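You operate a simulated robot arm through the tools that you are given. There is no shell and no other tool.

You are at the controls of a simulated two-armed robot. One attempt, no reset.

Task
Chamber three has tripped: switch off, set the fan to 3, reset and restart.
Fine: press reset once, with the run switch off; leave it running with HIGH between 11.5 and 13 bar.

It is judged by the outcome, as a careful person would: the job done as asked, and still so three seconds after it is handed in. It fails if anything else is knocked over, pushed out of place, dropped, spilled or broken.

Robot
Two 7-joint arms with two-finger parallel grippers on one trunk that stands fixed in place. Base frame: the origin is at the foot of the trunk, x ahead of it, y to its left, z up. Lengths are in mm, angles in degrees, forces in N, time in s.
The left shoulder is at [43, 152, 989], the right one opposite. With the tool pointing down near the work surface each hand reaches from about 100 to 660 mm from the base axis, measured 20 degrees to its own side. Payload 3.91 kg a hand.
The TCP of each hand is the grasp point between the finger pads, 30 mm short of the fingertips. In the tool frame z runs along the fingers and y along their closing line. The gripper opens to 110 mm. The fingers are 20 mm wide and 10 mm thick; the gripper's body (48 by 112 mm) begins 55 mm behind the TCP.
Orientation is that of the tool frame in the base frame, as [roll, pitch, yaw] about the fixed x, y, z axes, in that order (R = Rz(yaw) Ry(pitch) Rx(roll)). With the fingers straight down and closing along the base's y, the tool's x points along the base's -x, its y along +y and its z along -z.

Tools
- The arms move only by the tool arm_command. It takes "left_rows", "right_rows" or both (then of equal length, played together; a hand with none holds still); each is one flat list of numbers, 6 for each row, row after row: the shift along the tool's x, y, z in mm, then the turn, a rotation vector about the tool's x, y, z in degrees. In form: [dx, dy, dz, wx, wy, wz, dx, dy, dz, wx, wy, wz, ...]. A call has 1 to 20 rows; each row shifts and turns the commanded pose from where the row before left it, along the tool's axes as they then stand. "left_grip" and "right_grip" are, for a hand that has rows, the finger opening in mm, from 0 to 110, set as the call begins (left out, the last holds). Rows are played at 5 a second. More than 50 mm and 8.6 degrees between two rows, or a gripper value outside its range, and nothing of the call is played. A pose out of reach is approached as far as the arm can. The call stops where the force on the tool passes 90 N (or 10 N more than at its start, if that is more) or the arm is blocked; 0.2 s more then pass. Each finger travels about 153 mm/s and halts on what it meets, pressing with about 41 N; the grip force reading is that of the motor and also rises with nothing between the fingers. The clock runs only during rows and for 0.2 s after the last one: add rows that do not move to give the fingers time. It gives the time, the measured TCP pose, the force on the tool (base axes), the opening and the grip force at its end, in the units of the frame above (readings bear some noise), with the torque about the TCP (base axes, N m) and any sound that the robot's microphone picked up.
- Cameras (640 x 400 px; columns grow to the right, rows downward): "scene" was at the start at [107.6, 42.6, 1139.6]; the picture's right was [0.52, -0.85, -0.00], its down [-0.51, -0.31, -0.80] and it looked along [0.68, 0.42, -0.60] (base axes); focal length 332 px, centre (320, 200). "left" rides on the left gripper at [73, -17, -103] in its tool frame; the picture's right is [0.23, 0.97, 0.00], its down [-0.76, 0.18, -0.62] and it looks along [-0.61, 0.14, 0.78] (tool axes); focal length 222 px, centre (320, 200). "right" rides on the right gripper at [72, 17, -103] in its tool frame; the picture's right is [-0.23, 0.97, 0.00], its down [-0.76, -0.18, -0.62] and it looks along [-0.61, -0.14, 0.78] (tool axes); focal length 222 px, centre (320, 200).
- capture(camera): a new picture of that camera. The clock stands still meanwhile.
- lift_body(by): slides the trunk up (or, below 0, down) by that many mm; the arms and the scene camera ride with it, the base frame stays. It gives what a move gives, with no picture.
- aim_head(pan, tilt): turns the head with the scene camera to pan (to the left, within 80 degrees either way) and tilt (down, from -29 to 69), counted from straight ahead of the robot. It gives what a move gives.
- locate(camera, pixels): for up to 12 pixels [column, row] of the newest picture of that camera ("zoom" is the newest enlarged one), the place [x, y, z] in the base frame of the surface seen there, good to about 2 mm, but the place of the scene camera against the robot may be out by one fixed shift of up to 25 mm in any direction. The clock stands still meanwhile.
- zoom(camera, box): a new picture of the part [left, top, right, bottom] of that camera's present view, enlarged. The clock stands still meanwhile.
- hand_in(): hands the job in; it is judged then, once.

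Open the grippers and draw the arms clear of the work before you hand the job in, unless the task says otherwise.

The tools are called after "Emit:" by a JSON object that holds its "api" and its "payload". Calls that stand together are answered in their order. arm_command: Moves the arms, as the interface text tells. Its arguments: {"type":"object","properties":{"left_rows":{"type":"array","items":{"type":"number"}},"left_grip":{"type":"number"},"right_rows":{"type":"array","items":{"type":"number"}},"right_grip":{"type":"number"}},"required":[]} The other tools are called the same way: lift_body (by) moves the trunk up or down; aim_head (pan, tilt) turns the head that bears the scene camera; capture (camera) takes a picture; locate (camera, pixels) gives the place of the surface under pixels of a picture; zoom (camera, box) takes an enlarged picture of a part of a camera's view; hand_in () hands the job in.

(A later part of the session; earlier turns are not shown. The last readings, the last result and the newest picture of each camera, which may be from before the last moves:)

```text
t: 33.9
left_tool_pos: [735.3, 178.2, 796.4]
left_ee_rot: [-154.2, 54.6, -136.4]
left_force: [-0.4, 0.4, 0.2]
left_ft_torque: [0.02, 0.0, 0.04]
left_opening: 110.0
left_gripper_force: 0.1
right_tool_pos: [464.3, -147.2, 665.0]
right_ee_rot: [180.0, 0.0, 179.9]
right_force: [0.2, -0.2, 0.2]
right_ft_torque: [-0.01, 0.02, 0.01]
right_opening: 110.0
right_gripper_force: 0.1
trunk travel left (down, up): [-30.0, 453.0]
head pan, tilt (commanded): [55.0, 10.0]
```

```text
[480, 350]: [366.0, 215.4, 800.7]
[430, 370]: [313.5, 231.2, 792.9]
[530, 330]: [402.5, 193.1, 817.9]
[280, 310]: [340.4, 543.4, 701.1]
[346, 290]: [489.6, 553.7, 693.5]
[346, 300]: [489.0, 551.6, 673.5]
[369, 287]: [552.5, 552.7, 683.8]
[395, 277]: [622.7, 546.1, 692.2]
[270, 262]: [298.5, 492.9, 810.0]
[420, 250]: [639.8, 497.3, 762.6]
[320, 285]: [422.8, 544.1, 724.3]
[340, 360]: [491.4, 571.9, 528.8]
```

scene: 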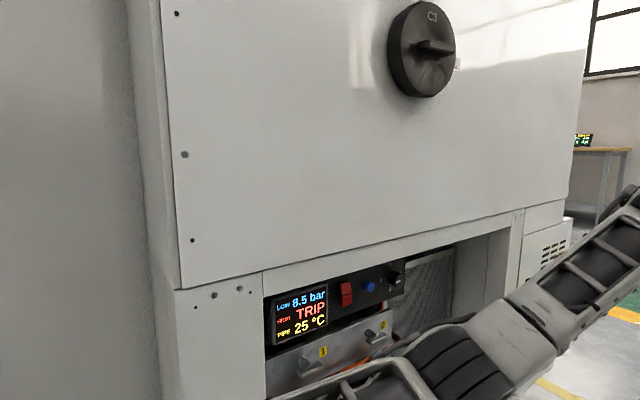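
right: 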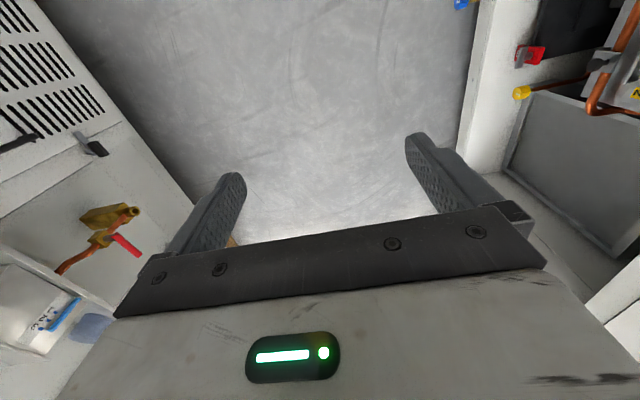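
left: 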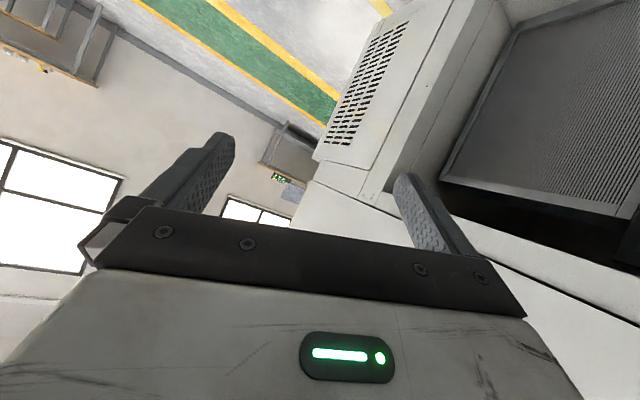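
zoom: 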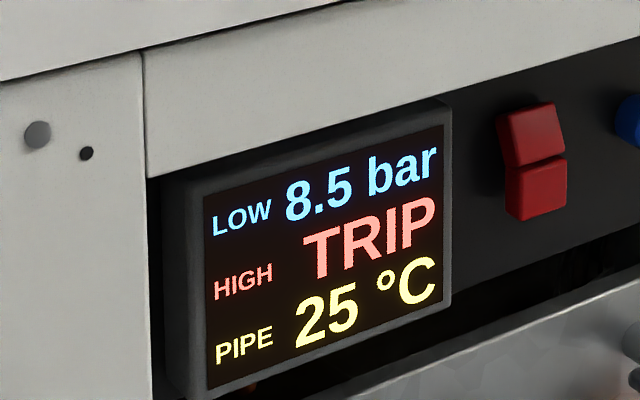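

The pointer bar sits on the left half of the knob face → fan at 1 (needs 180° via 2 to 3). The top half of the rocker is pushed in (on). I rotate the left hand about its wrist to point at +y.

Emit:
{"api": "arm_command", "payload": {"left_rows": [-12.8, 24.4, -1.9, -6.97, -3.72, -0.68, -12.8, 24.4, -1.9, -6.97, -3.72, -0.68, -12.8, 24.4, -1.9, -6.97, -3.72, -0.68, -12.8, 24.4, -1.9, -6.97, -3.72, -0.68, -12.8, 24.4, -1.9, -6.97, -3.72, -0.68, -12.8, 24.4, -1.9, -6.97, -3.72, -0.68, -12.8, 24.4, -1.9, -6.97, -3.72, -0.68, -12.8, 24.4, -1.9, -6.97, -3.72, -0.68, -12.8, 24.4, -1.9, -6.97, -3.72, -0.68, -12.8, 24.4, -1.9, -6.97, -3.72, -0.68]}}

Emit:
{"api": "capture", "payload": {"camera": "scene"}}

Emit:
{"api": "capture", "payload": {"camera": "left"}}

```text
t: 36.1
left_tool_pos: [568.4, 339.4, 899.8]
left_ee_rot: [-72.9, 89.8, 17.1]
left_force: [-0.4, -0.6, 0.8]
left_ft_torque: [-0.02, 0.01, -0.02]
left_opening: 109.9
left_gripper_force: 0.1
right_tool_pos: [465.4, -146.8, 663.8]
right_ee_rot: [-180.0, 0.0, 179.9]
right_force: [-0.8, 0.1, 0.2]
right_ft_torque: [0.02, 0.01, 0.02]
right_opening: 110.1
right_gripper_force: 0.1
trunk travel left (down, up): [-30.0, 453.0]
head pan, tilt (commanded): [55.0, 10.0]
```

```text
taken
```

scene: 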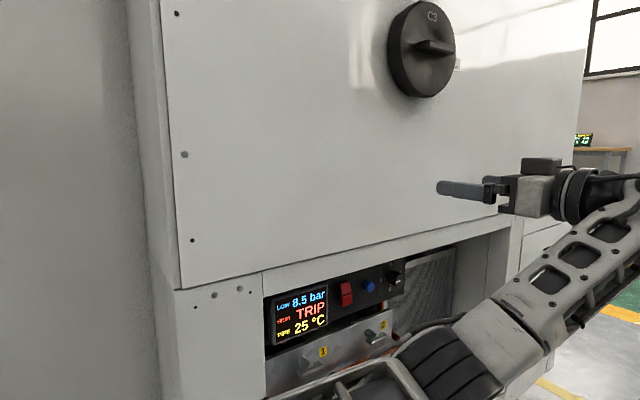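

```text
taken
```

left: 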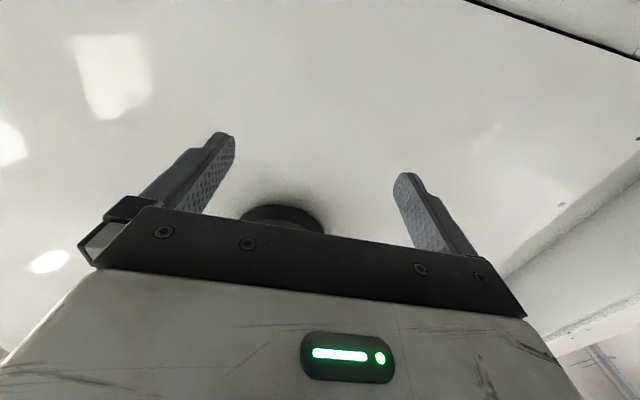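

Hand points at +y at (568,339,900). I lower it to about (500,400,690) in front of the panel for a close look with the left camera.

Emit:
{"api": "arm_command", "payload": {"left_rows": [14, 4.5, 4, 0, 0, 0, 14, 4.5, 4, 0, 0, 0, 14, 4.5, 4, 0, 0, 0, 14, 4.5, 4, 0, 0, 0, 14, 4.5, 4, 0, 0, 0, 14, 4.5, 4, 0, 0, 0, 14, 4.5, 4, 0, 0, 0, 14, 4.5, 4, 0, 0, 0, 14, 4.5, 4, 0, 0, 0, 14, 4.5, 4, 0, 0, 0, 14, 4.5, 4, 0, 0, 0, 14, 4.5, 4, 0, 0, 0, 14, 4.5, 4, 0, 0, 0, 14, 4.5, 4, 0, 0, 0, 14, 4.5, 4, 0, 0, 0]}}

Emit:
{"api": "capture", "payload": {"camera": "scene"}}

Emit:
{"api": "capture", "payload": {"camera": "left"}}

```text
t: 39.3
left_tool_pos: [502.2, 399.6, 689.3]
left_ee_rot: [-89.1, 89.7, 1.0]
left_force: [-0.5, -0.5, -0.8]
left_ft_torque: [-0.02, 0.01, 0.0]
left_opening: 109.9
left_gripper_force: 0.1
right_tool_pos: [464.7, -145.6, 664.2]
right_ee_rot: [-180.0, 0.0, 179.9]
right_force: [0.9, -0.1, 0.3]
right_ft_torque: [0.01, 0.02, -0.01]
right_opening: 109.9
right_gripper_force: 0.0
trunk travel left (down, up): [-30.0, 453.0]
head pan, tilt (commanded): [55.0, 10.0]
```

```text
taken
```

scene: 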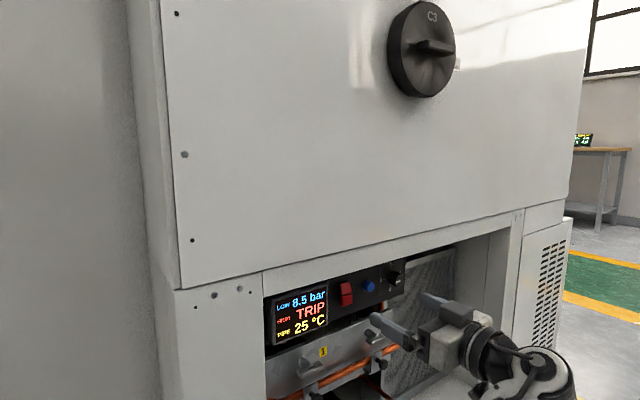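

```text
taken
```

left: 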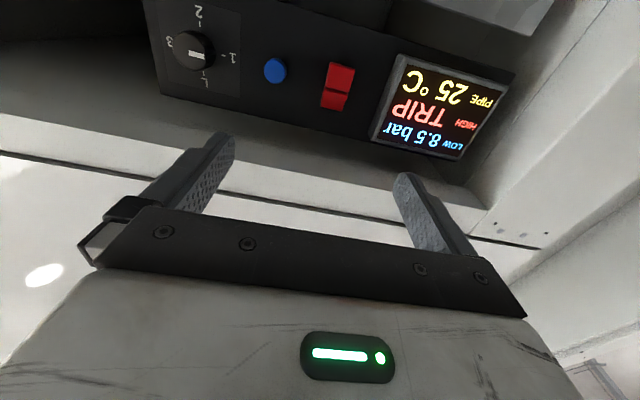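

The left camera sees the panel upside-down clearly. I zoom in and locate the switch (338,85), reset (274,70), knob (193,52).

Emit:
{"api": "zoom", "payload": {"camera": "left", "box": [140, 0, 380, 150]}}

Emit:
{"api": "locate", "payload": {"camera": "left", "pixels": [[340, 73], [334, 99], [275, 70], [196, 53], [188, 52], [230, 57], [250, 100], [300, 50], [193, 25], [420, 110], [150, 130], [338, 87]]}}

Emit:
{"api": "locate", "payload": {"camera": "scene", "pixels": [[345, 288], [345, 301], [369, 287], [396, 276], [300, 310], [372, 319], [425, 297]]}}

```text
2.67 times, centred on (260, 75) of left
```

zoom: 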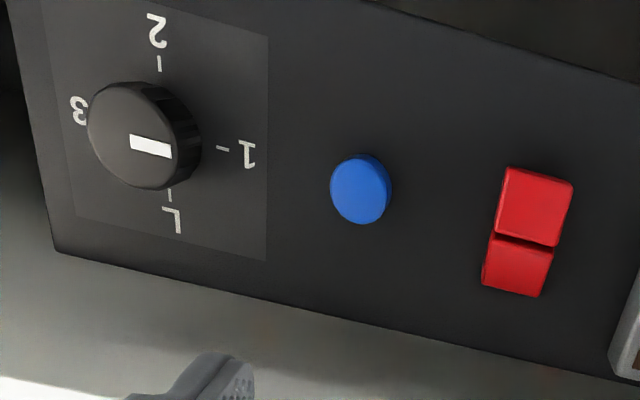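

```text
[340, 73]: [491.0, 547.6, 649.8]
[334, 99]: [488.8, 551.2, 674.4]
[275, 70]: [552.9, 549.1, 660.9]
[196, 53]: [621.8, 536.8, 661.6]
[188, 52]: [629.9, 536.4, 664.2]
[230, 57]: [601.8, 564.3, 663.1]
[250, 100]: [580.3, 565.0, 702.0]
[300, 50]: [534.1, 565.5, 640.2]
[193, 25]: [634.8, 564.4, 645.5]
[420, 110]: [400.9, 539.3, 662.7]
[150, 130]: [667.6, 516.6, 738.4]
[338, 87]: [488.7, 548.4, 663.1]
```

```text
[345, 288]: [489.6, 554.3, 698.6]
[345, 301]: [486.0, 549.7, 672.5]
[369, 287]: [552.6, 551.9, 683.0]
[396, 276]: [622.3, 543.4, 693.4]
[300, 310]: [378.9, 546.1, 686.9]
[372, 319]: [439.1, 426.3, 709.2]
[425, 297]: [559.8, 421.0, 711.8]
```

Left camera (robot-true) gives: switch centre (489,548,663) with lower half (491,547.6,650), reset (553,549,661), knob face (630,536.5,664), panel y≈565; scene reads ~21 mm too high in z. I close the fingers and go to (489,480,645), in front of the rocker's lower half.

Emit:
{"api": "arm_command", "payload": {"left_rows": [5.5, 1.6, 10, 0, 0, 0, 5.5, 1.6, 10, 0, 0, 0, 5.5, 1.6, 10, 0, 0, 0, 5.5, 1.6, 10, 0, 0, 0, 5.5, 1.6, 10, 0, 0, 0, 5.5, 1.6, 10, 0, 0, 0, 5.5, 1.6, 10, 0, 0, 0, 5.5, 1.6, 10, 0, 0, 0, 0, 0, 0, 0, 0, 0], "left_grip": 0}}

Emit:
{"api": "capture", "payload": {"camera": "left"}}

Emit:
{"api": "capture", "payload": {"camera": "scene"}}

```text
t: 41.3
left_tool_pos: [488.3, 480.1, 645.1]
left_ee_rot: [-97.4, 89.8, -7.7]
left_force: [-0.3, 0.1, -0.7]
left_ft_torque: [0.01, 0.01, 0.0]
left_opening: 0.0
left_gripper_force: 37.8
right_tool_pos: [465.4, -147.0, 663.8]
right_ee_rot: [-180.0, 0.0, 179.8]
right_force: [-0.4, 0.4, 0.7]
right_ft_torque: [0.01, -0.03, 0.02]
right_opening: 110.1
right_gripper_force: 0.0
trunk travel left (down, up): [-30.0, 453.0]
head pan, tilt (commanded): [55.0, 10.0]
```

```text
taken
```

left: 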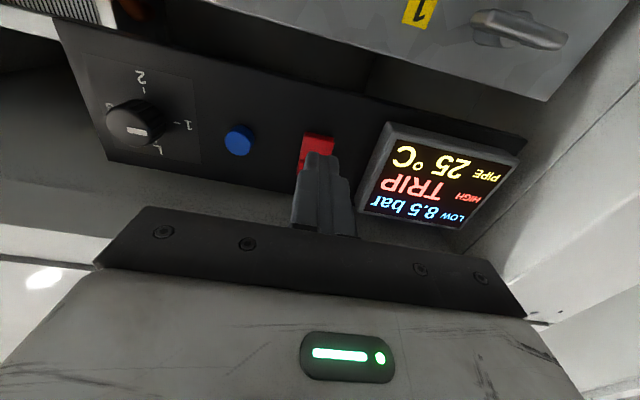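

```text
taken
```

scene: 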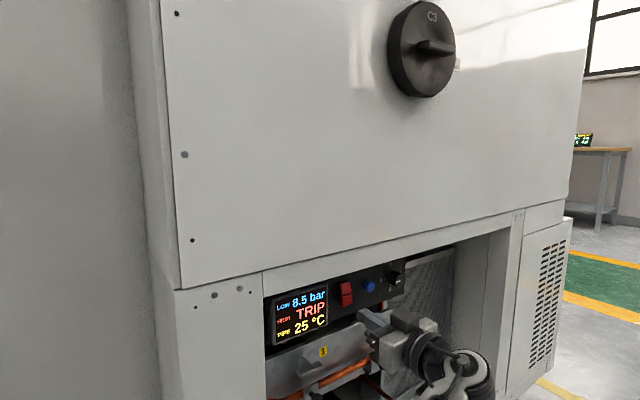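

Tips are lined up; I locate the visible rocker part (320,142) and the tip (320,157) to check alignment before pressing.

Emit:
{"api": "locate", "payload": {"camera": "left", "pixels": [[320, 140], [308, 165], [320, 158], [318, 134], [333, 140], [305, 150]]}}

Emit:
{"api": "zoom", "payload": {"camera": "scene", "box": [320, 260, 420, 340]}}

Emit:
{"api": "zoom", "payload": {"camera": "left", "box": [240, 100, 400, 200]}}

```text
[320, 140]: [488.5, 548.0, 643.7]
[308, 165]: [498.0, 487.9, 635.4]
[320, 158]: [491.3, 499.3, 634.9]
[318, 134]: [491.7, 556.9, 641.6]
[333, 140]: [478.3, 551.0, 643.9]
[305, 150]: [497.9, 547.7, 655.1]
```

```text
5.00 times, centred on (370, 300) of scene
```

zoom: 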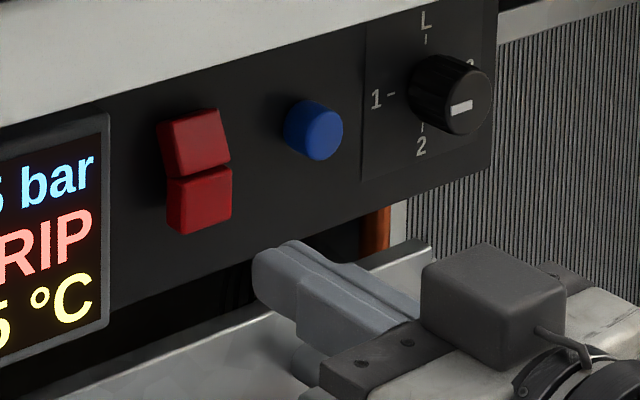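

```text
4.00 times, centred on (320, 150) of left
```

zoom: 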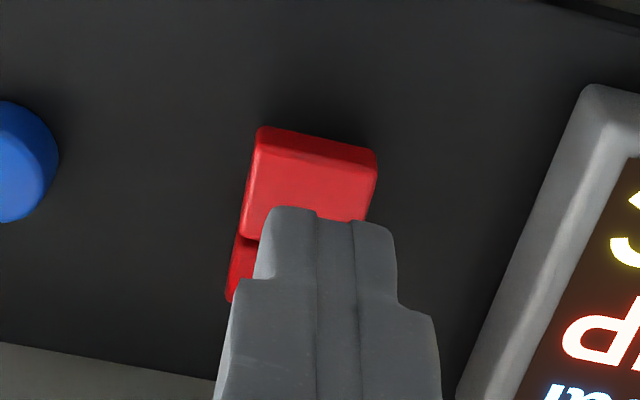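

The tip is centred on the lower half (x 475–503, z 640–663). I advance toward it in small steps to about 4 mm past contact and read the force.

Emit:
{"api": "arm_command", "payload": {"left_rows": [0, 0, 5, 0, 0, 0, 0, 0, 5, 0, 0, 0, 0, 0, 5, 0, 0, 0, 0, 0, 5, 0, 0, 0, 0, 0, 5, 0, 0, 0, 0, 0, 5, 0, 0, 0, 0, 0, 4, 0, 0, 0, 0, 0, 2, 0, 0, 0, 0, 0, 2, 0, 0, 0, 0, 0, 2, 0, 0, 0, 0, 0, 2, 0, 0, 0, 0, 0, 0, 0, 0, 0]}}

Emit:
{"api": "zoom", "payload": {"camera": "scene", "box": [260, 260, 420, 360]}}

```text
t: 43.9
left_tool_pos: [490.3, 521.1, 643.8]
left_ee_rot: [-175.0, 89.8, -85.0]
left_force: [-10.5, -27.2, -11.5]
left_ft_torque: [-0.09, -0.08, 0.3]
left_opening: 0.0
left_gripper_force: 37.5
right_tool_pos: [464.7, -147.0, 664.1]
right_ee_rot: [-180.0, -0.1, 179.8]
right_force: [-0.2, 0.2, -1.1]
right_ft_torque: [0.05, 0.0, -0.03]
right_opening: 109.8
right_gripper_force: 0.1
trunk travel left (down, up): [-30.0, 453.0]
head pan, tilt (commanded): [55.0, 10.0]
```

```text
4.00 times, centred on (340, 310) of scene
```

zoom: 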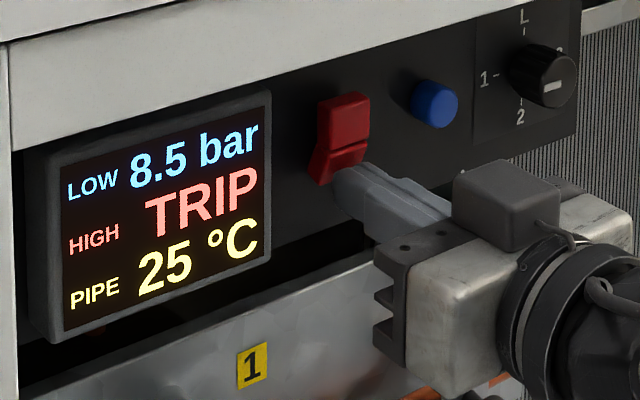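

The rocker has flipped (lower half in, upper out). I retract to y≈460.

Emit:
{"api": "arm_command", "payload": {"left_rows": [0, 0, -4, 0, 0, 0, 0, 0, -10, 0, 0, 0, 0, 0, -10, 0, 0, 0, 0, 0, -10, 0, 0, 0, 0, 0, -10, 0, 0, 0, 0, 0, -10, 0, 0, 0, 0, 0, -10, 0, 0, 0]}}

Emit:
{"api": "capture", "payload": {"camera": "left"}}

Emit:
{"api": "zoom", "payload": {"camera": "scene", "box": [260, 250, 420, 350]}}

```text
t: 45.5
left_tool_pos: [489.4, 458.7, 645.0]
left_ee_rot: [-84.6, 89.8, 5.3]
left_force: [-0.4, 0.8, -0.6]
left_ft_torque: [0.0, 0.0, 0.0]
left_opening: 0.0
left_gripper_force: 38.2
right_tool_pos: [464.1, -147.1, 663.5]
right_ee_rot: [-179.9, 0.1, 179.9]
right_force: [-0.4, -0.5, 0.5]
right_ft_torque: [-0.03, 0.01, 0.0]
right_opening: 109.7
right_gripper_force: 0.1
trunk travel left (down, up): [-30.0, 453.0]
head pan, tilt (commanded): [55.0, 10.0]
```

```text
taken
```

left: 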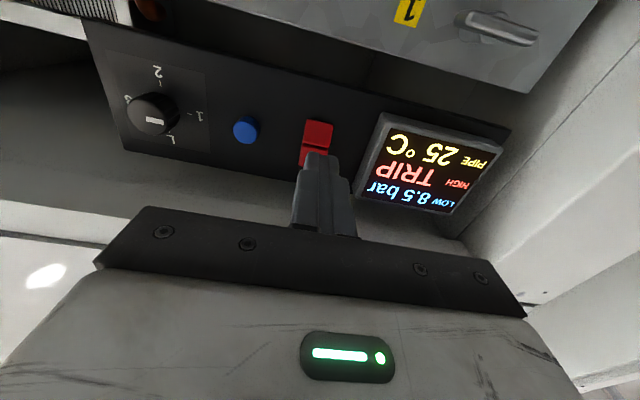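

```text
4.00 times, centred on (340, 300) of scene
```

zoom: 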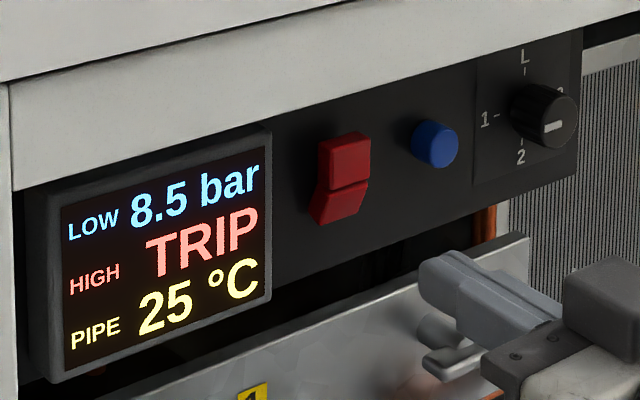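

Switch is off. Next the fan: I back the hand off to ≈(609,399,670), open the fingers to 70 mm, and lower the trunk 25 mm for reach.

Emit:
{"api": "arm_command", "payload": {"left_rows": [0, 0, -12, 0, 0, 0, 0, 0, -12, 0, 0, 0, -4, -20, -6, 0, 0, 0, -4, -20, -6, 0, 0, 0, -4, -20, -6, 0, 0, 0, -4, -20, -6, 0, 0, 0, -4, -20, -6, 0, 0, 0, -5, -20, -6, 0, 0, 0, 0, 0, 0, 0, 0, 0], "left_grip": 70}}

Emit:
{"api": "lift_body", "payload": {"by": -25}}

Emit:
{"api": "capture", "payload": {"camera": "left"}}

```text
t: 47.5
left_tool_pos: [609.5, 398.3, 671.5]
left_ee_rot: [-95.3, 89.8, -5.5]
left_force: [-1.0, -0.1, -0.1]
left_ft_torque: [-0.01, 0.01, 0.0]
left_opening: 70.0
left_gripper_force: 0.1
right_tool_pos: [464.1, -146.6, 663.9]
right_ee_rot: [-179.9, -0.1, 180.0]
right_force: [0.1, 0.4, 0.4]
right_ft_torque: [0.0, 0.0, 0.0]
right_opening: 110.1
right_gripper_force: 0.2
trunk travel left (down, up): [-30.0, 453.0]
head pan, tilt (commanded): [55.0, 10.0]
```

```text
t: 48.2
left_tool_pos: [608.6, 398.3, 646.0]
left_ee_rot: [-93.1, 89.8, -3.4]
left_force: [-0.8, -0.3, 0.1]
left_ft_torque: [0.01, -0.01, 0.01]
left_opening: 69.9
left_gripper_force: 0.1
right_tool_pos: [465.1, -145.6, 639.3]
right_ee_rot: [-179.9, 0.0, 179.9]
right_force: [0.7, -0.4, -0.9]
right_ft_torque: [-0.01, 0.01, -0.01]
right_opening: 109.7
right_gripper_force: 0.0
trunk travel left (down, up): [-5.0, 478.0]
head pan, tilt (commanded): [55.0, 10.0]
```

```text
taken
```

left: 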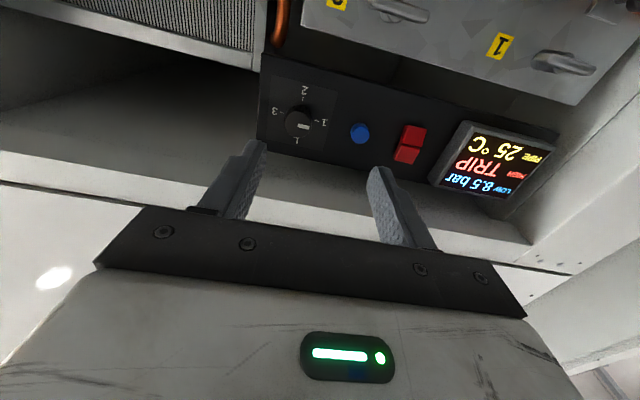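

I zoom on the knob with the left camera for its precise centre.

Emit:
{"api": "zoom", "payload": {"camera": "left", "box": [250, 70, 346, 155]}}

```text
4.71 times, centred on (298, 112) of left
```

zoom: 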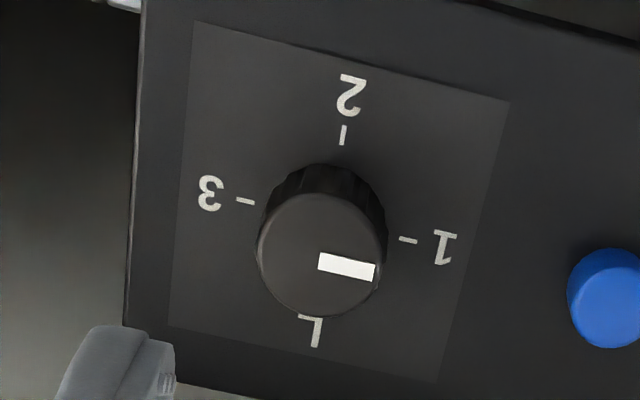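

Emit:
{"api": "locate", "payload": {"camera": "zoom", "pixels": [[320, 253], [245, 201], [408, 240], [343, 136], [262, 250], [384, 262], [318, 312], [322, 200], [600, 300], [330, 175]]}}

```text
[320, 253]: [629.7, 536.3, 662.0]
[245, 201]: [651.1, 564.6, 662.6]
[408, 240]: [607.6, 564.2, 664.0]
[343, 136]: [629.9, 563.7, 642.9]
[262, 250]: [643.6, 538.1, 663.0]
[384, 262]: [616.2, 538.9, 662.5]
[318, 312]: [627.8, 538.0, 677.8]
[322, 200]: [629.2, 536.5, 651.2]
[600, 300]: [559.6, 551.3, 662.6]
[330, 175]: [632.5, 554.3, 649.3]
```

Knob axis is (629.5, ·, 663), face at y=536.4, radius ≈14.5 mm. I roll the hand +135° about its own axis to the start grip orientation.

Emit:
{"api": "arm_command", "payload": {"left_rows": [0, 0, 0, 0, 0, 7.94, 0, 0, 0, 0, 0, 7.94, 0, 0, 0, 0, 0, 7.94, 0, 0, 0, 0, 0, 7.94, 0, 0, 0, 0, 0, 7.94, 0, 0, 0, 0, 0, 7.94, 0, 0, 0, 0, 0, 7.94, 0, 0, 0, 0, 0, 7.94, 0, 0, 0, 0, 0, 7.94, 0, 0, 0, 0, 0, 7.94, 0, 0, 0, 0, 0, 7.94, 0, 0, 0, 0, 0, 7.94, 0, 0, 0, 0, 0, 7.94, 0, 0, 0, 0, 0, 7.94, 0, 0, 0, 0, 0, 7.94, 0, 0, 0, 0, 0, 7.94, 0, 0, 0, 0, 0, 7.94]}}

Emit:
{"api": "capture", "payload": {"camera": "scene"}}

Emit:
{"api": "capture", "payload": {"camera": "left"}}

```text
t: 51.9
left_tool_pos: [608.1, 397.1, 646.8]
left_ee_rot: [90.0, -45.1, 179.9]
left_force: [0.3, -0.1, -0.6]
left_ft_torque: [-0.03, 0.01, -0.01]
left_opening: 69.7
left_gripper_force: 0.0
right_tool_pos: [465.8, -146.8, 637.7]
right_ee_rot: [-179.9, 0.0, 179.9]
right_force: [0.2, 0.7, -0.3]
right_ft_torque: [0.03, 0.04, 0.02]
right_opening: 110.3
right_gripper_force: 0.1
trunk travel left (down, up): [-5.0, 478.0]
head pan, tilt (commanded): [55.0, 10.0]
```

```text
taken
```

scene: 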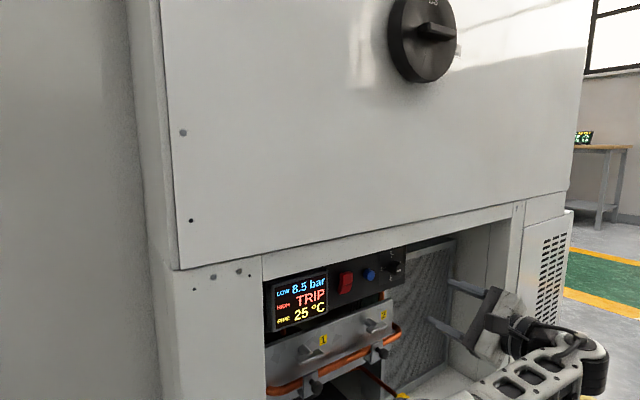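

```text
taken
```

left: 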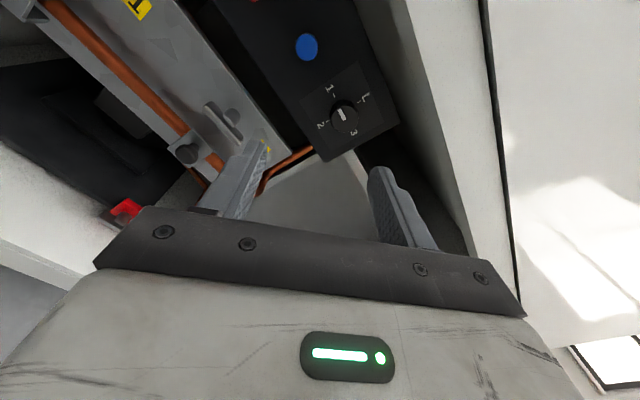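

Rolled fine. Now slant the hand 18° (tool y axis −18°) and move to a pre-grip point 75 mm short of the knob along the tool axis.

Emit:
{"api": "arm_command", "payload": {"left_rows": [0, 0, 0, 0, -6, 0, 0, 0, 0, 0, -6, 0, 0, 0, 0, 0, -6, 0, 5.4, 3.3, 8.8, 0, 0, 0, 5.4, 3.3, 8.8, 0, 0, 0, 5.4, 3.3, 8.8, 0, 0, 0, 5.4, 3.3, 8.8, 0, 0, 0, 5.4, 3.3, 8.8, 0, 0, 0, 5.4, 3.3, 8.8, 0, 0, 0, 5.4, 3.3, 8.8, 0, 0, 0, 5.4, 3.3, 8.8, 0, 0, 0, 0, 0, 0, 0, 0, 0]}}

Emit:
{"api": "capture", "payload": {"camera": "left"}}

Emit:
{"api": "capture", "payload": {"camera": "scene"}}

```text
t: 54.5
left_tool_pos: [615.0, 477.7, 678.3]
left_ee_rot: [107.0, -42.1, 155.4]
left_force: [-0.7, 0.1, -0.3]
left_ft_torque: [-0.02, 0.02, -0.01]
left_opening: 70.0
left_gripper_force: 0.1
right_tool_pos: [465.1, -145.9, 638.8]
right_ee_rot: [-179.9, 0.1, 179.8]
right_force: [-0.5, -0.7, 0.3]
right_ft_torque: [0.04, 0.01, 0.04]
right_opening: 109.9
right_gripper_force: 0.0
trunk travel left (down, up): [-5.0, 478.0]
head pan, tilt (commanded): [55.0, 10.0]
```

```text
taken
```

left: 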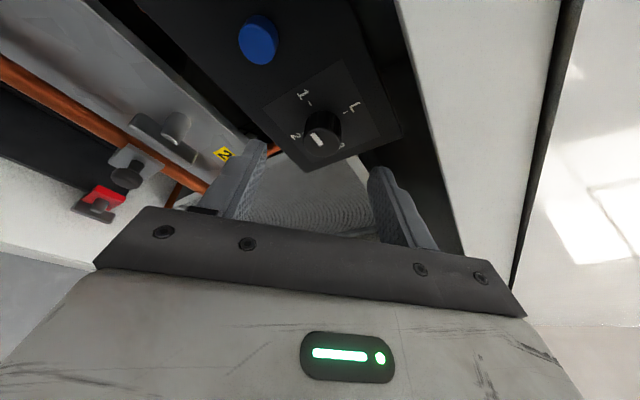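

```text
taken
```

scene: 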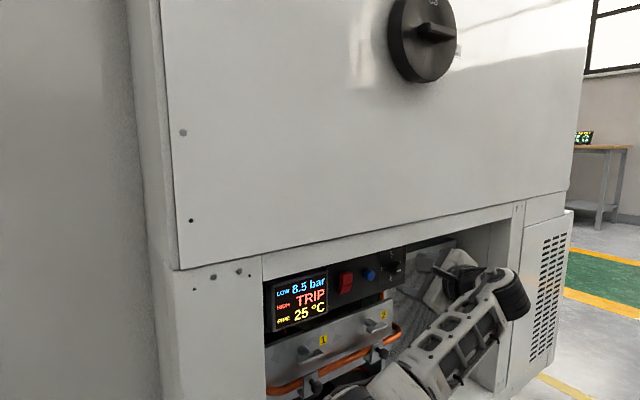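

Axis line passes ~2 mm off in x; I correct it and advance 52 mm along the tool axis so the open fingers straddle the knob.

Emit:
{"api": "arm_command", "payload": {"left_rows": [1, -0.4, 6, 0, 0, 0, 1, -0.3, 6, 0, 0, 0, 0, 0, 7, 0, 0, 0, 0, 0, 7, 0, 0, 0, 0, 0, 7, 0, 0, 0, 0, 0, 6, 0, 0, 0, 0, 0, 6, 0, 0, 0, 0, 0, 6, 0, 0, 0, 0, 0, 0, 0, 0, 0]}}

Emit:
{"api": "capture", "payload": {"camera": "left"}}

Emit:
{"api": "zoom", "payload": {"camera": "scene", "box": [320, 220, 480, 320]}}

```text
t: 56.5
left_tool_pos: [622.9, 526.2, 667.4]
left_ee_rot: [107.1, -42.2, 155.3]
left_force: [-0.7, -0.5, 0.3]
left_ft_torque: [-0.02, -0.01, 0.01]
left_opening: 70.1
left_gripper_force: 0.0
right_tool_pos: [463.5, -146.9, 637.7]
right_ee_rot: [180.0, 0.0, 179.8]
right_force: [0.1, 0.3, 0.0]
right_ft_torque: [0.01, 0.03, 0.0]
right_opening: 109.9
right_gripper_force: 0.1
trunk travel left (down, up): [-5.0, 478.0]
head pan, tilt (commanded): [55.0, 10.0]
```

```text
taken
```

left: 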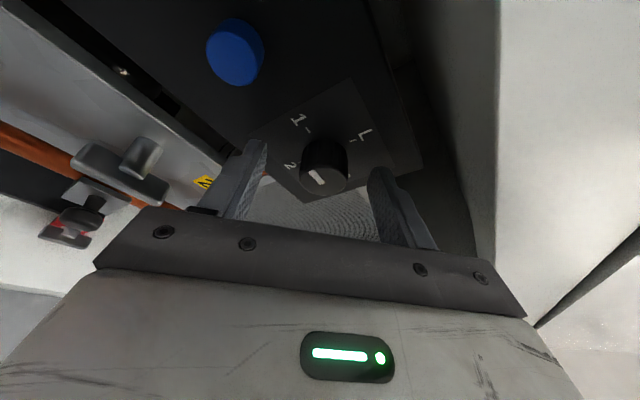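

```text
4.00 times, centred on (400, 270) of scene
```

zoom: 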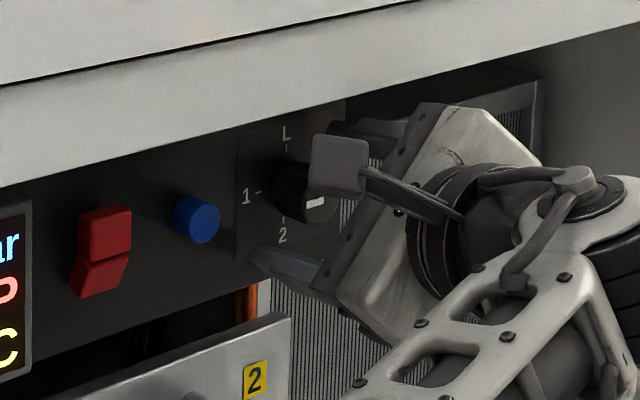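

Fingers straddle the knob (axis within ~1 mm). I close them on it.

Emit:
{"api": "arm_command", "payload": {"left_rows": [0, 0, 0, 0, 0, 0, 0, 0, 0, 0, 0, 0, 0, 0, 0, 0, 0, 0, 0, 0, 0, 0, 0, 0], "left_grip": 10}}

Emit:
{"api": "capture", "payload": {"camera": "left"}}

```text
t: 57.5
left_tool_pos: [624.2, 527.2, 670.5]
left_ee_rot: [106.6, -41.8, 155.1]
left_force: [24.7, 11.3, 12.6]
left_ft_torque: [-0.81, -0.17, 0.11]
left_opening: 28.9
left_gripper_force: 45.0
right_tool_pos: [465.3, -146.9, 639.7]
right_ee_rot: [179.9, -0.1, 179.9]
right_force: [-0.6, -0.1, 0.6]
right_ft_torque: [0.0, 0.01, -0.03]
right_opening: 110.3
right_gripper_force: 0.1
trunk travel left (down, up): [-5.0, 478.0]
head pan, tilt (commanded): [55.0, 10.0]
```

```text
taken
```

left: 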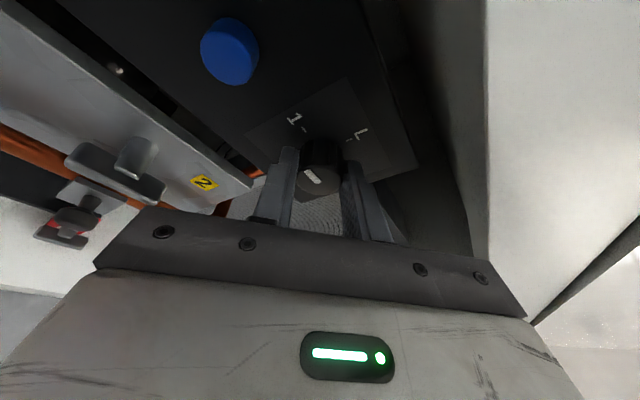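

Gripped at 28.9 mm; the 27 N side force shows a ~3 mm offset along the closing axis, so I null it (+3 mm tool y) and then turn the knob −45° about its axis first.

Emit:
{"api": "arm_command", "payload": {"left_rows": [0, 1.5, 0, 0, 0, 0, 0, 1.5, 0, 0, 0, 0, -0.06, -0.95, 0.02, -2.32, 0, -7.13, -0.06, -0.95, 0.02, -2.32, 0, -7.13, -0.06, -0.95, 0.02, -2.32, 0, -7.13, -0.06, -0.95, 0.02, -2.32, 0, -7.13, -0.06, -0.95, 0.02, -2.32, 0, -7.13, -0.06, -0.95, 0.02, -2.32, 0, -7.13, 0, 0, 0, 0, 0, 0]}}

Emit:
{"api": "capture", "payload": {"camera": "left"}}

```text
t: 59.5
left_tool_pos: [623.7, 526.9, 664.6]
left_ee_rot: [90.0, 0.2, 161.9]
left_force: [-9.0, -8.3, 0.4]
left_ft_torque: [0.14, -0.02, 1.34]
left_opening: 28.9
left_gripper_force: 45.2
right_tool_pos: [465.1, -146.7, 639.5]
right_ee_rot: [-180.0, 0.0, 180.0]
right_force: [0.2, 0.8, -0.1]
right_ft_torque: [0.01, 0.02, 0.02]
right_opening: 110.1
right_gripper_force: 0.0
trunk travel left (down, up): [-5.0, 478.0]
head pan, tilt (commanded): [55.0, 10.0]
```

```text
taken
```

left: 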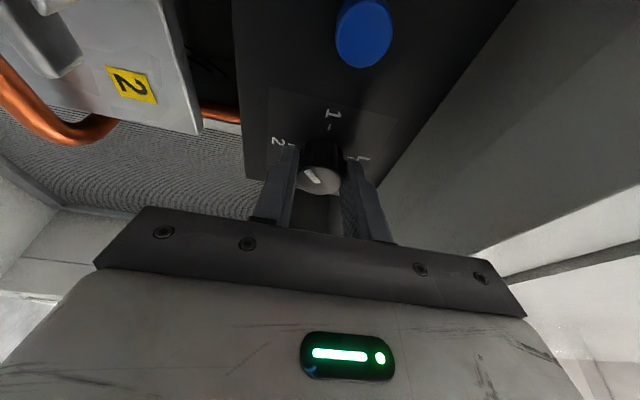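

The knob turns with the hand (pointer now midway between 1 and 2). I continue another −45° to position 2.

Emit:
{"api": "arm_command", "payload": {"left_rows": [-0.06, -0.95, 0.02, -2.32, 0, -7.13, -0.06, -0.95, 0.02, -2.32, 0, -7.13, -0.06, -0.95, 0.02, -2.32, 0, -7.13, -0.06, -0.95, 0.02, -2.32, 0, -7.13, -0.06, -0.95, 0.02, -2.32, 0, -7.13, -0.06, -0.95, 0.02, -2.32, 0, -7.13, 0, 0, 0, 0, 0, 0]}}

Emit:
{"api": "capture", "payload": {"camera": "left"}}

Emit:
{"api": "capture", "payload": {"camera": "scene"}}

```text
t: 61.0
left_tool_pos: [624.8, 526.8, 660.3]
left_ee_rot: [72.7, 42.5, 155.4]
left_force: [-22.6, -14.5, -7.7]
left_ft_torque: [-0.06, -0.11, 0.26]
left_opening: 28.9
left_gripper_force: 44.7
right_tool_pos: [464.0, -147.4, 639.3]
right_ee_rot: [179.9, 0.0, 179.9]
right_force: [0.4, 0.1, -0.3]
right_ft_torque: [0.0, -0.02, 0.03]
right_opening: 110.1
right_gripper_force: 0.2
trunk travel left (down, up): [-5.0, 478.0]
head pan, tilt (commanded): [55.0, 10.0]
```

```text
taken
```

left: 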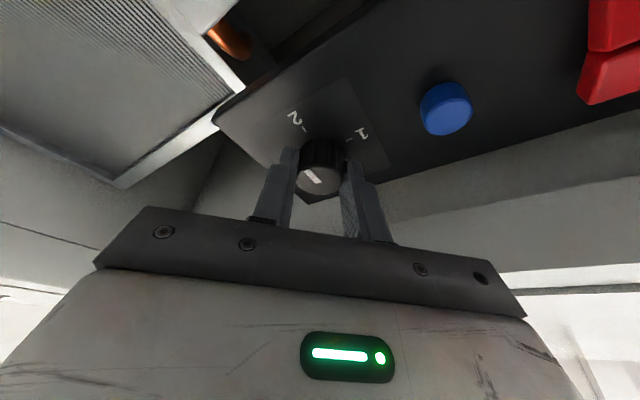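

```text
taken
```

scene: 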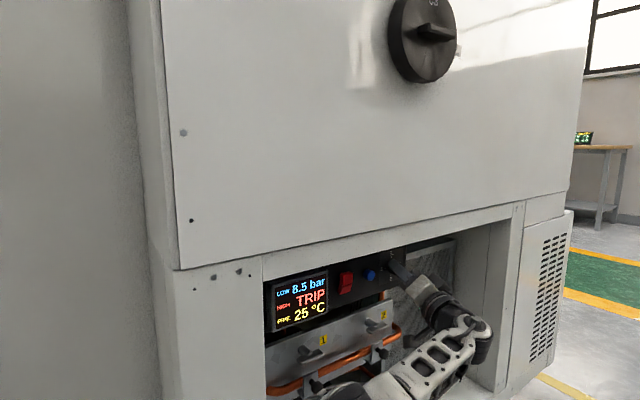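

Pointer is now at 2. I open the fingers and rotate back +90° around the knob axis with the fingers clear of it.

Emit:
{"api": "arm_command", "payload": {"left_rows": [0, 0, 0, 0, 0, 0, 0, 0, 0, 0, 0, 0, 0, 0, 0, 0, 0, 0, -0.06, 0.95, 0.02, 2.32, 0, 7.13, -0.06, 0.95, 0.02, 2.32, 0, 7.13, -0.06, 0.95, 0.02, 2.32, 0, 7.13, -0.06, 0.95, 0.02, 2.32, 0, 7.13, -0.06, 0.95, 0.02, 2.32, 0, 7.13, -0.06, 0.95, 0.02, 2.32, 0, 7.13, -0.06, 0.95, 0.02, 2.32, 0, 7.13, -0.06, 0.95, 0.02, 2.32, 0, 7.13, -0.06, 0.95, 0.02, 2.32, 0, 7.13, -0.06, 0.95, 0.02, 2.32, 0, 7.13, -0.06, 0.95, 0.02, 2.32, 0, 7.13, -0.06, 0.95, 0.02, 2.32, 0, 7.13, 0, 0, 0, 0, 0, 0], "left_grip": 70}}

Emit:
{"api": "capture", "payload": {"camera": "left"}}

```text
t: 64.5
left_tool_pos: [625.9, 526.8, 670.5]
left_ee_rot: [107.2, -42.1, 155.2]
left_force: [-0.5, -0.7, -0.9]
left_ft_torque: [-0.02, 0.0, 0.02]
left_opening: 69.8
left_gripper_force: 0.2
right_tool_pos: [463.4, -147.5, 638.7]
right_ee_rot: [-180.0, 0.0, 179.9]
right_force: [0.3, 0.1, -0.5]
right_ft_torque: [0.0, 0.0, -0.02]
right_opening: 109.9
right_gripper_force: 0.0
trunk travel left (down, up): [-5.0, 478.0]
head pan, tilt (commanded): [55.0, 10.0]
```

```text
taken
```

left: 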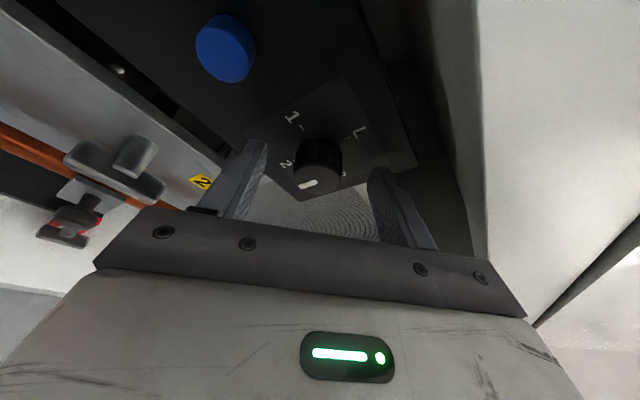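

Pointer sits at 2. I nudge ~1 mm to centre, grip again, then turn another −90° toward 3.

Emit:
{"api": "arm_command", "payload": {"left_rows": [1, -1, 0, 0, 0, 0, 0, 0, 0, 0, 0, 0, 0, 0, 0, 0, 0, 0, 0, 0, 0, 0, 0, 0], "left_grip": 10}}

Emit:
{"api": "arm_command", "payload": {"left_rows": [-0.06, -0.95, 0.02, -2.32, 0, -7.13, -0.06, -0.95, 0.02, -2.32, 0, -7.13, -0.06, -0.95, 0.02, -2.32, 0, -7.13, -0.06, -0.95, 0.02, -2.32, 0, -7.13, -0.06, -0.95, 0.02, -2.32, 0, -7.13, -0.06, -0.95, 0.02, -2.32, 0, -7.13, -0.06, -0.95, 0.02, -2.32, 0, -7.13, -0.06, -0.95, 0.02, -2.32, 0, -7.13, -0.06, -0.95, 0.02, -2.32, 0, -7.13, -0.06, -0.95, 0.02, -2.32, 0, -7.13, -0.06, -0.95, 0.02, -2.32, 0, -7.13, -0.06, -0.95, 0.02, -2.32, 0, -7.13, 0, 0, 0, 0, 0, 0]}}

Emit:
{"api": "capture", "payload": {"camera": "left"}}

```text
t: 65.5
left_tool_pos: [625.5, 526.2, 669.1]
left_ee_rot: [107.2, -42.2, 155.1]
left_force: [-0.3, -4.7, -3.3]
left_ft_torque: [0.22, 0.03, 0.53]
left_opening: 28.4
left_gripper_force: 45.2
right_tool_pos: [466.3, -146.1, 639.6]
right_ee_rot: [180.0, -0.1, 179.9]
right_force: [-0.6, 0.8, 0.2]
right_ft_torque: [-0.04, -0.01, -0.01]
right_opening: 110.0
right_gripper_force: 0.0
trunk travel left (down, up): [-5.0, 478.0]
head pan, tilt (commanded): [55.0, 10.0]
```

```text
t: 68.2
left_tool_pos: [625.3, 526.6, 660.3]
left_ee_rot: [72.8, 42.4, 155.3]
left_force: [-10.3, -6.2, -5.6]
left_ft_torque: [0.28, 0.33, 0.22]
left_opening: 28.6
left_gripper_force: 45.2
right_tool_pos: [465.0, -146.6, 639.5]
right_ee_rot: [-180.0, 0.0, 179.9]
right_force: [0.7, 0.7, -0.6]
right_ft_torque: [0.01, 0.02, -0.03]
right_opening: 110.1
right_gripper_force: 0.0
trunk travel left (down, up): [-5.0, 478.0]
head pan, tilt (commanded): [55.0, 10.0]
```

```text
taken
```

left: 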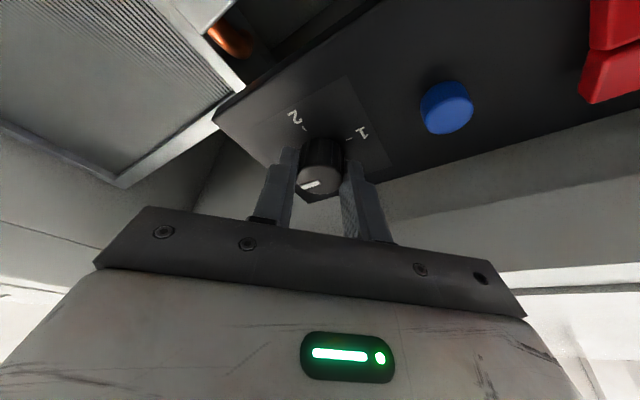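

I zoom to check the pointer's direction before releasing.

Emit:
{"api": "zoom", "payload": {"camera": "left", "box": [250, 90, 410, 220]}}

Emit:
{"api": "zoom", "payload": {"camera": "scene", "box": [340, 220, 480, 310]}}

```text
3.08 times, centred on (330, 155) of left
```

zoom: 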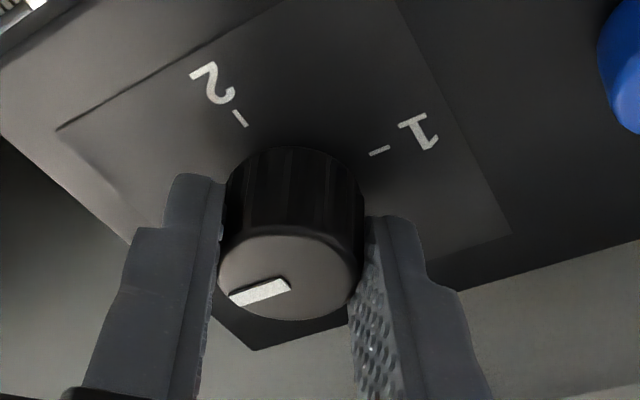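

```text
4.44 times, centred on (410, 265) of scene
```

zoom: 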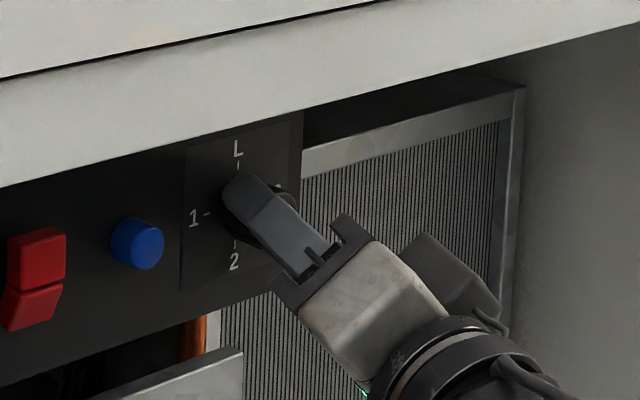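

Pointer appears toward 3. I release and retract along the tool axis 70 mm, then look again.

Emit:
{"api": "arm_command", "payload": {"left_rows": [0, 0, 0, 0, 0, 0, 0, 0, 0, 0, 0, 0, 0, 0, 0, 0, 0, 0, 0, 0, -7, 0, 0, 0, 0, 0, -7, 0, 0, 0, 0, 0, -8, 0, 0, 0, 0, 0, -8, 0, 0, 0, 0, 0, -10, 0, 0, 0, 0, 0, -10, 0, 0, 0, 0, 0, -10, 0, 0, 0, 0, 0, -10, 0, 0, 0, 0, 0, 0, 0, 0, 0], "left_grip": 70}}

Emit:
{"api": "capture", "payload": {"camera": "left"}}

Emit:
{"api": "zoom", "payload": {"camera": "left", "box": [250, 50, 410, 150]}}

Emit:
{"api": "zoom", "payload": {"camera": "scene", "box": [260, 220, 420, 340]}}

```text
t: 70.8
left_tool_pos: [610.3, 461.3, 645.0]
left_ee_rot: [72.7, 42.4, 155.1]
left_force: [-0.4, 0.2, -0.9]
left_ft_torque: [0.01, 0.0, -0.02]
left_opening: 70.2
left_gripper_force: 0.0
right_tool_pos: [464.8, -146.7, 639.0]
right_ee_rot: [-180.0, 0.0, 179.9]
right_force: [-0.4, -0.6, 0.0]
right_ft_torque: [0.0, -0.01, 0.01]
right_opening: 109.7
right_gripper_force: 0.0
trunk travel left (down, up): [-5.0, 478.0]
head pan, tilt (commanded): [55.0, 10.0]
```

```text
taken
```

left: 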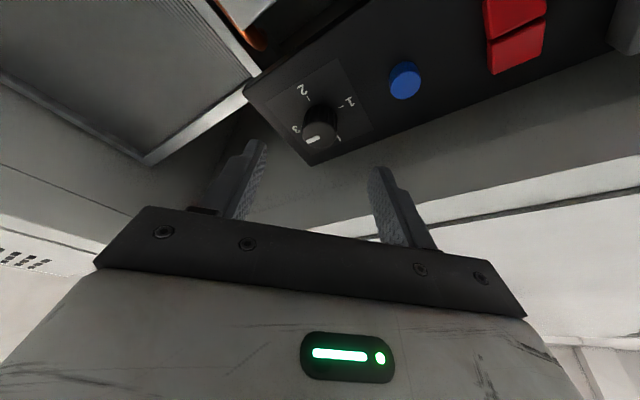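

```text
4.00 times, centred on (330, 100) of left
```

zoom: 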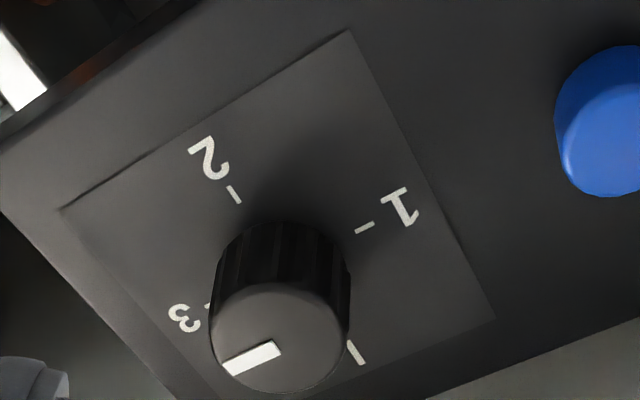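

```text
3.33 times, centred on (340, 280) of scene
```

zoom: 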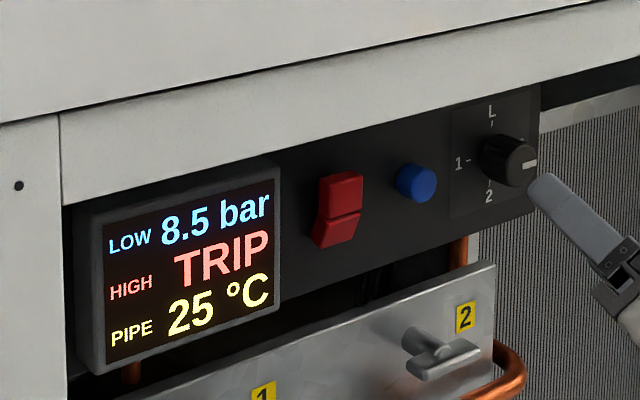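

Pointer is at 3. Now un-slant and roll the hand back to the camera-below orientation, closing the fingers, for pressing reset.

Emit:
{"api": "arm_command", "payload": {"left_rows": [0, 0, -6, 0, 6, 0, 0, 0, -6, 0, 6, 0, 0, 0, -6, 0, 6, 0, 0, 0, 0, 0, 0, -7.5, 0, 0, 0, 0, 0, -7.5, 0, 0, 0, 0, 0, -7.5, 0, 0, 0, 0, 0, -7.5, 0, 0, 0, 0, 0, -7.5, 0, 0, 0, 0, 0, -7.5, 0, 0, 0, 0, 0, 0], "left_grip": 0}}

Emit:
{"api": "capture", "payload": {"camera": "left"}}

```text
t: 73.0
left_tool_pos: [607.3, 441.2, 642.7]
left_ee_rot: [-84.8, 89.6, 5.1]
left_force: [0.1, -0.4, -0.9]
left_ft_torque: [0.01, 0.0, 0.0]
left_opening: 0.2
left_gripper_force: 37.5
right_tool_pos: [465.1, -146.7, 638.2]
right_ee_rot: [-179.9, 0.0, 179.9]
right_force: [0.5, 0.8, -0.1]
right_ft_torque: [0.0, 0.02, -0.01]
right_opening: 109.5
right_gripper_force: 0.1
trunk travel left (down, up): [-5.0, 478.0]
head pan, tilt (commanded): [55.0, 10.0]
```

```text
taken
```

left: 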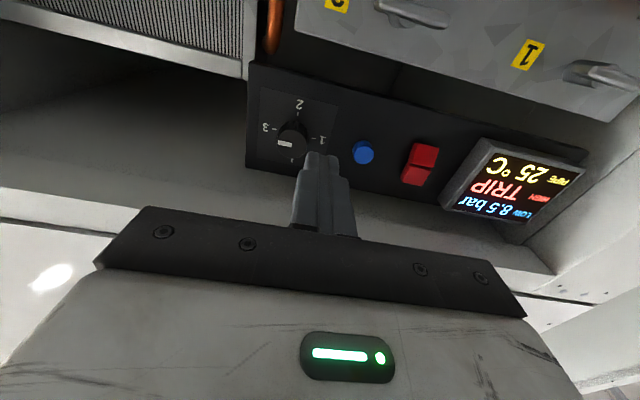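

I locate the reset button face (363,152) from here.

Emit:
{"api": "zoom", "payload": {"camera": "left", "box": [270, 110, 450, 210]}}

Emit:
{"api": "locate", "payload": {"camera": "left", "pixels": [[362, 153], [363, 144], [362, 161], [355, 152], [371, 153], [425, 155], [415, 176], [320, 156]]}}

```text
3.56 times, centred on (360, 160) of left
```

zoom: 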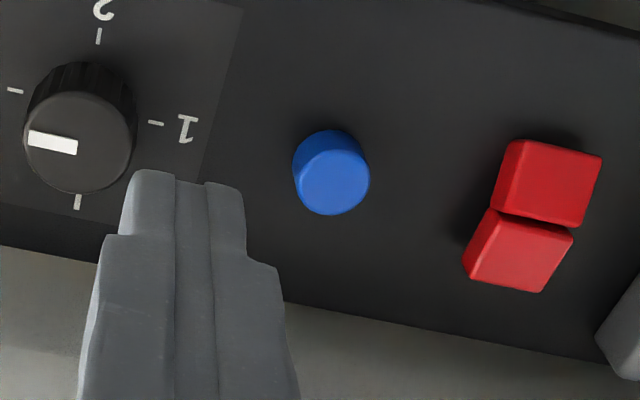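

```text
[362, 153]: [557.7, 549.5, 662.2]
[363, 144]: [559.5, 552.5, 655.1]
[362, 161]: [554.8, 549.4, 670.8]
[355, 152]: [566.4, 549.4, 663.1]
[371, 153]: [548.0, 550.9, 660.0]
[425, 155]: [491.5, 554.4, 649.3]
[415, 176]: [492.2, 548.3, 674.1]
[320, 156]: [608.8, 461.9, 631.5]
```

Button face centre ≈ (555.5,549.4,663). I move sideways to x=555, z=663.5, then forward to tips at y≈527.

Emit:
{"api": "arm_command", "payload": {"left_rows": [-3.5, 8.7, 0, 0, 0, 0, -3.5, 8.7, 0, 0, 0, 0, -3.5, 8.7, 0, 0, 0, 0, -3.5, 8.7, 0, 0, 0, 0, -3.4, 8.7, 0, 0, 0, 0, -3.4, 8.7, 0, 0, 0, 0, 0, 0, 10, 0, 0, 0, 0, 0, 10, 0, 0, 0, 0, 0, 10, 0, 0, 0, 0, 0, 10, 0, 0, 0, 0, 0, 10, 0, 0, 0, 0, 0, 5, 0, 0, 0, 0, 0, 0, 0, 0, 0]}}

Emit:
{"api": "zoom", "payload": {"camera": "left", "box": [240, 80, 400, 180]}}

Emit:
{"api": "zoom", "payload": {"camera": "scene", "box": [300, 230, 420, 310]}}

```text
t: 75.8
left_tool_pos: [553.8, 497.4, 663.5]
left_ee_rot: [-78.3, 89.8, 11.6]
left_force: [0.0, 0.0, -0.3]
left_ft_torque: [-0.05, 0.02, 0.03]
left_opening: 0.0
left_gripper_force: 37.8
right_tool_pos: [464.9, -147.8, 638.2]
right_ee_rot: [179.9, 0.0, 179.9]
right_force: [-0.5, -0.2, -1.2]
right_ft_torque: [0.02, 0.01, -0.03]
right_opening: 110.1
right_gripper_force: 0.0
trunk travel left (down, up): [-5.0, 478.0]
head pan, tilt (commanded): [55.0, 10.0]
```

```text
4.00 times, centred on (320, 130) of left
```

zoom: 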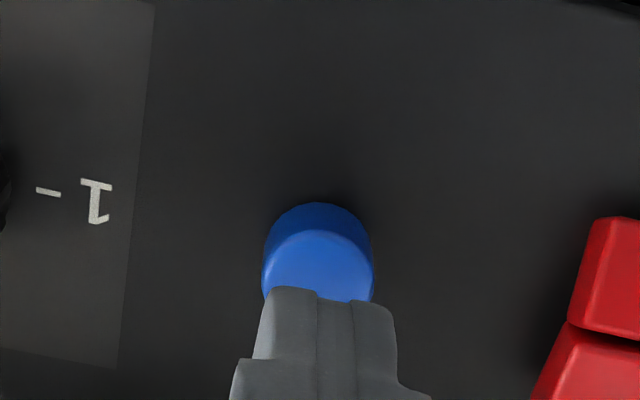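

```text
5.00 times, centred on (360, 270) of scene
```

zoom: 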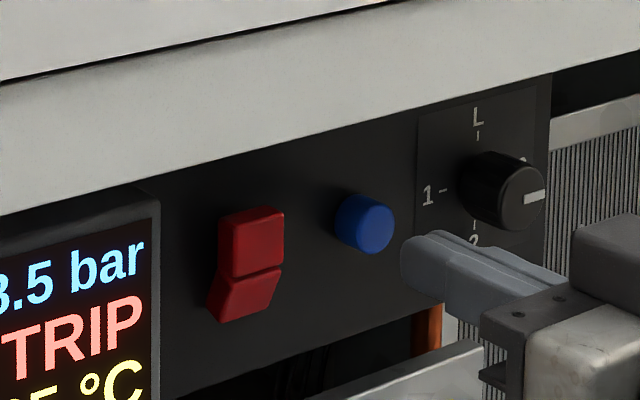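

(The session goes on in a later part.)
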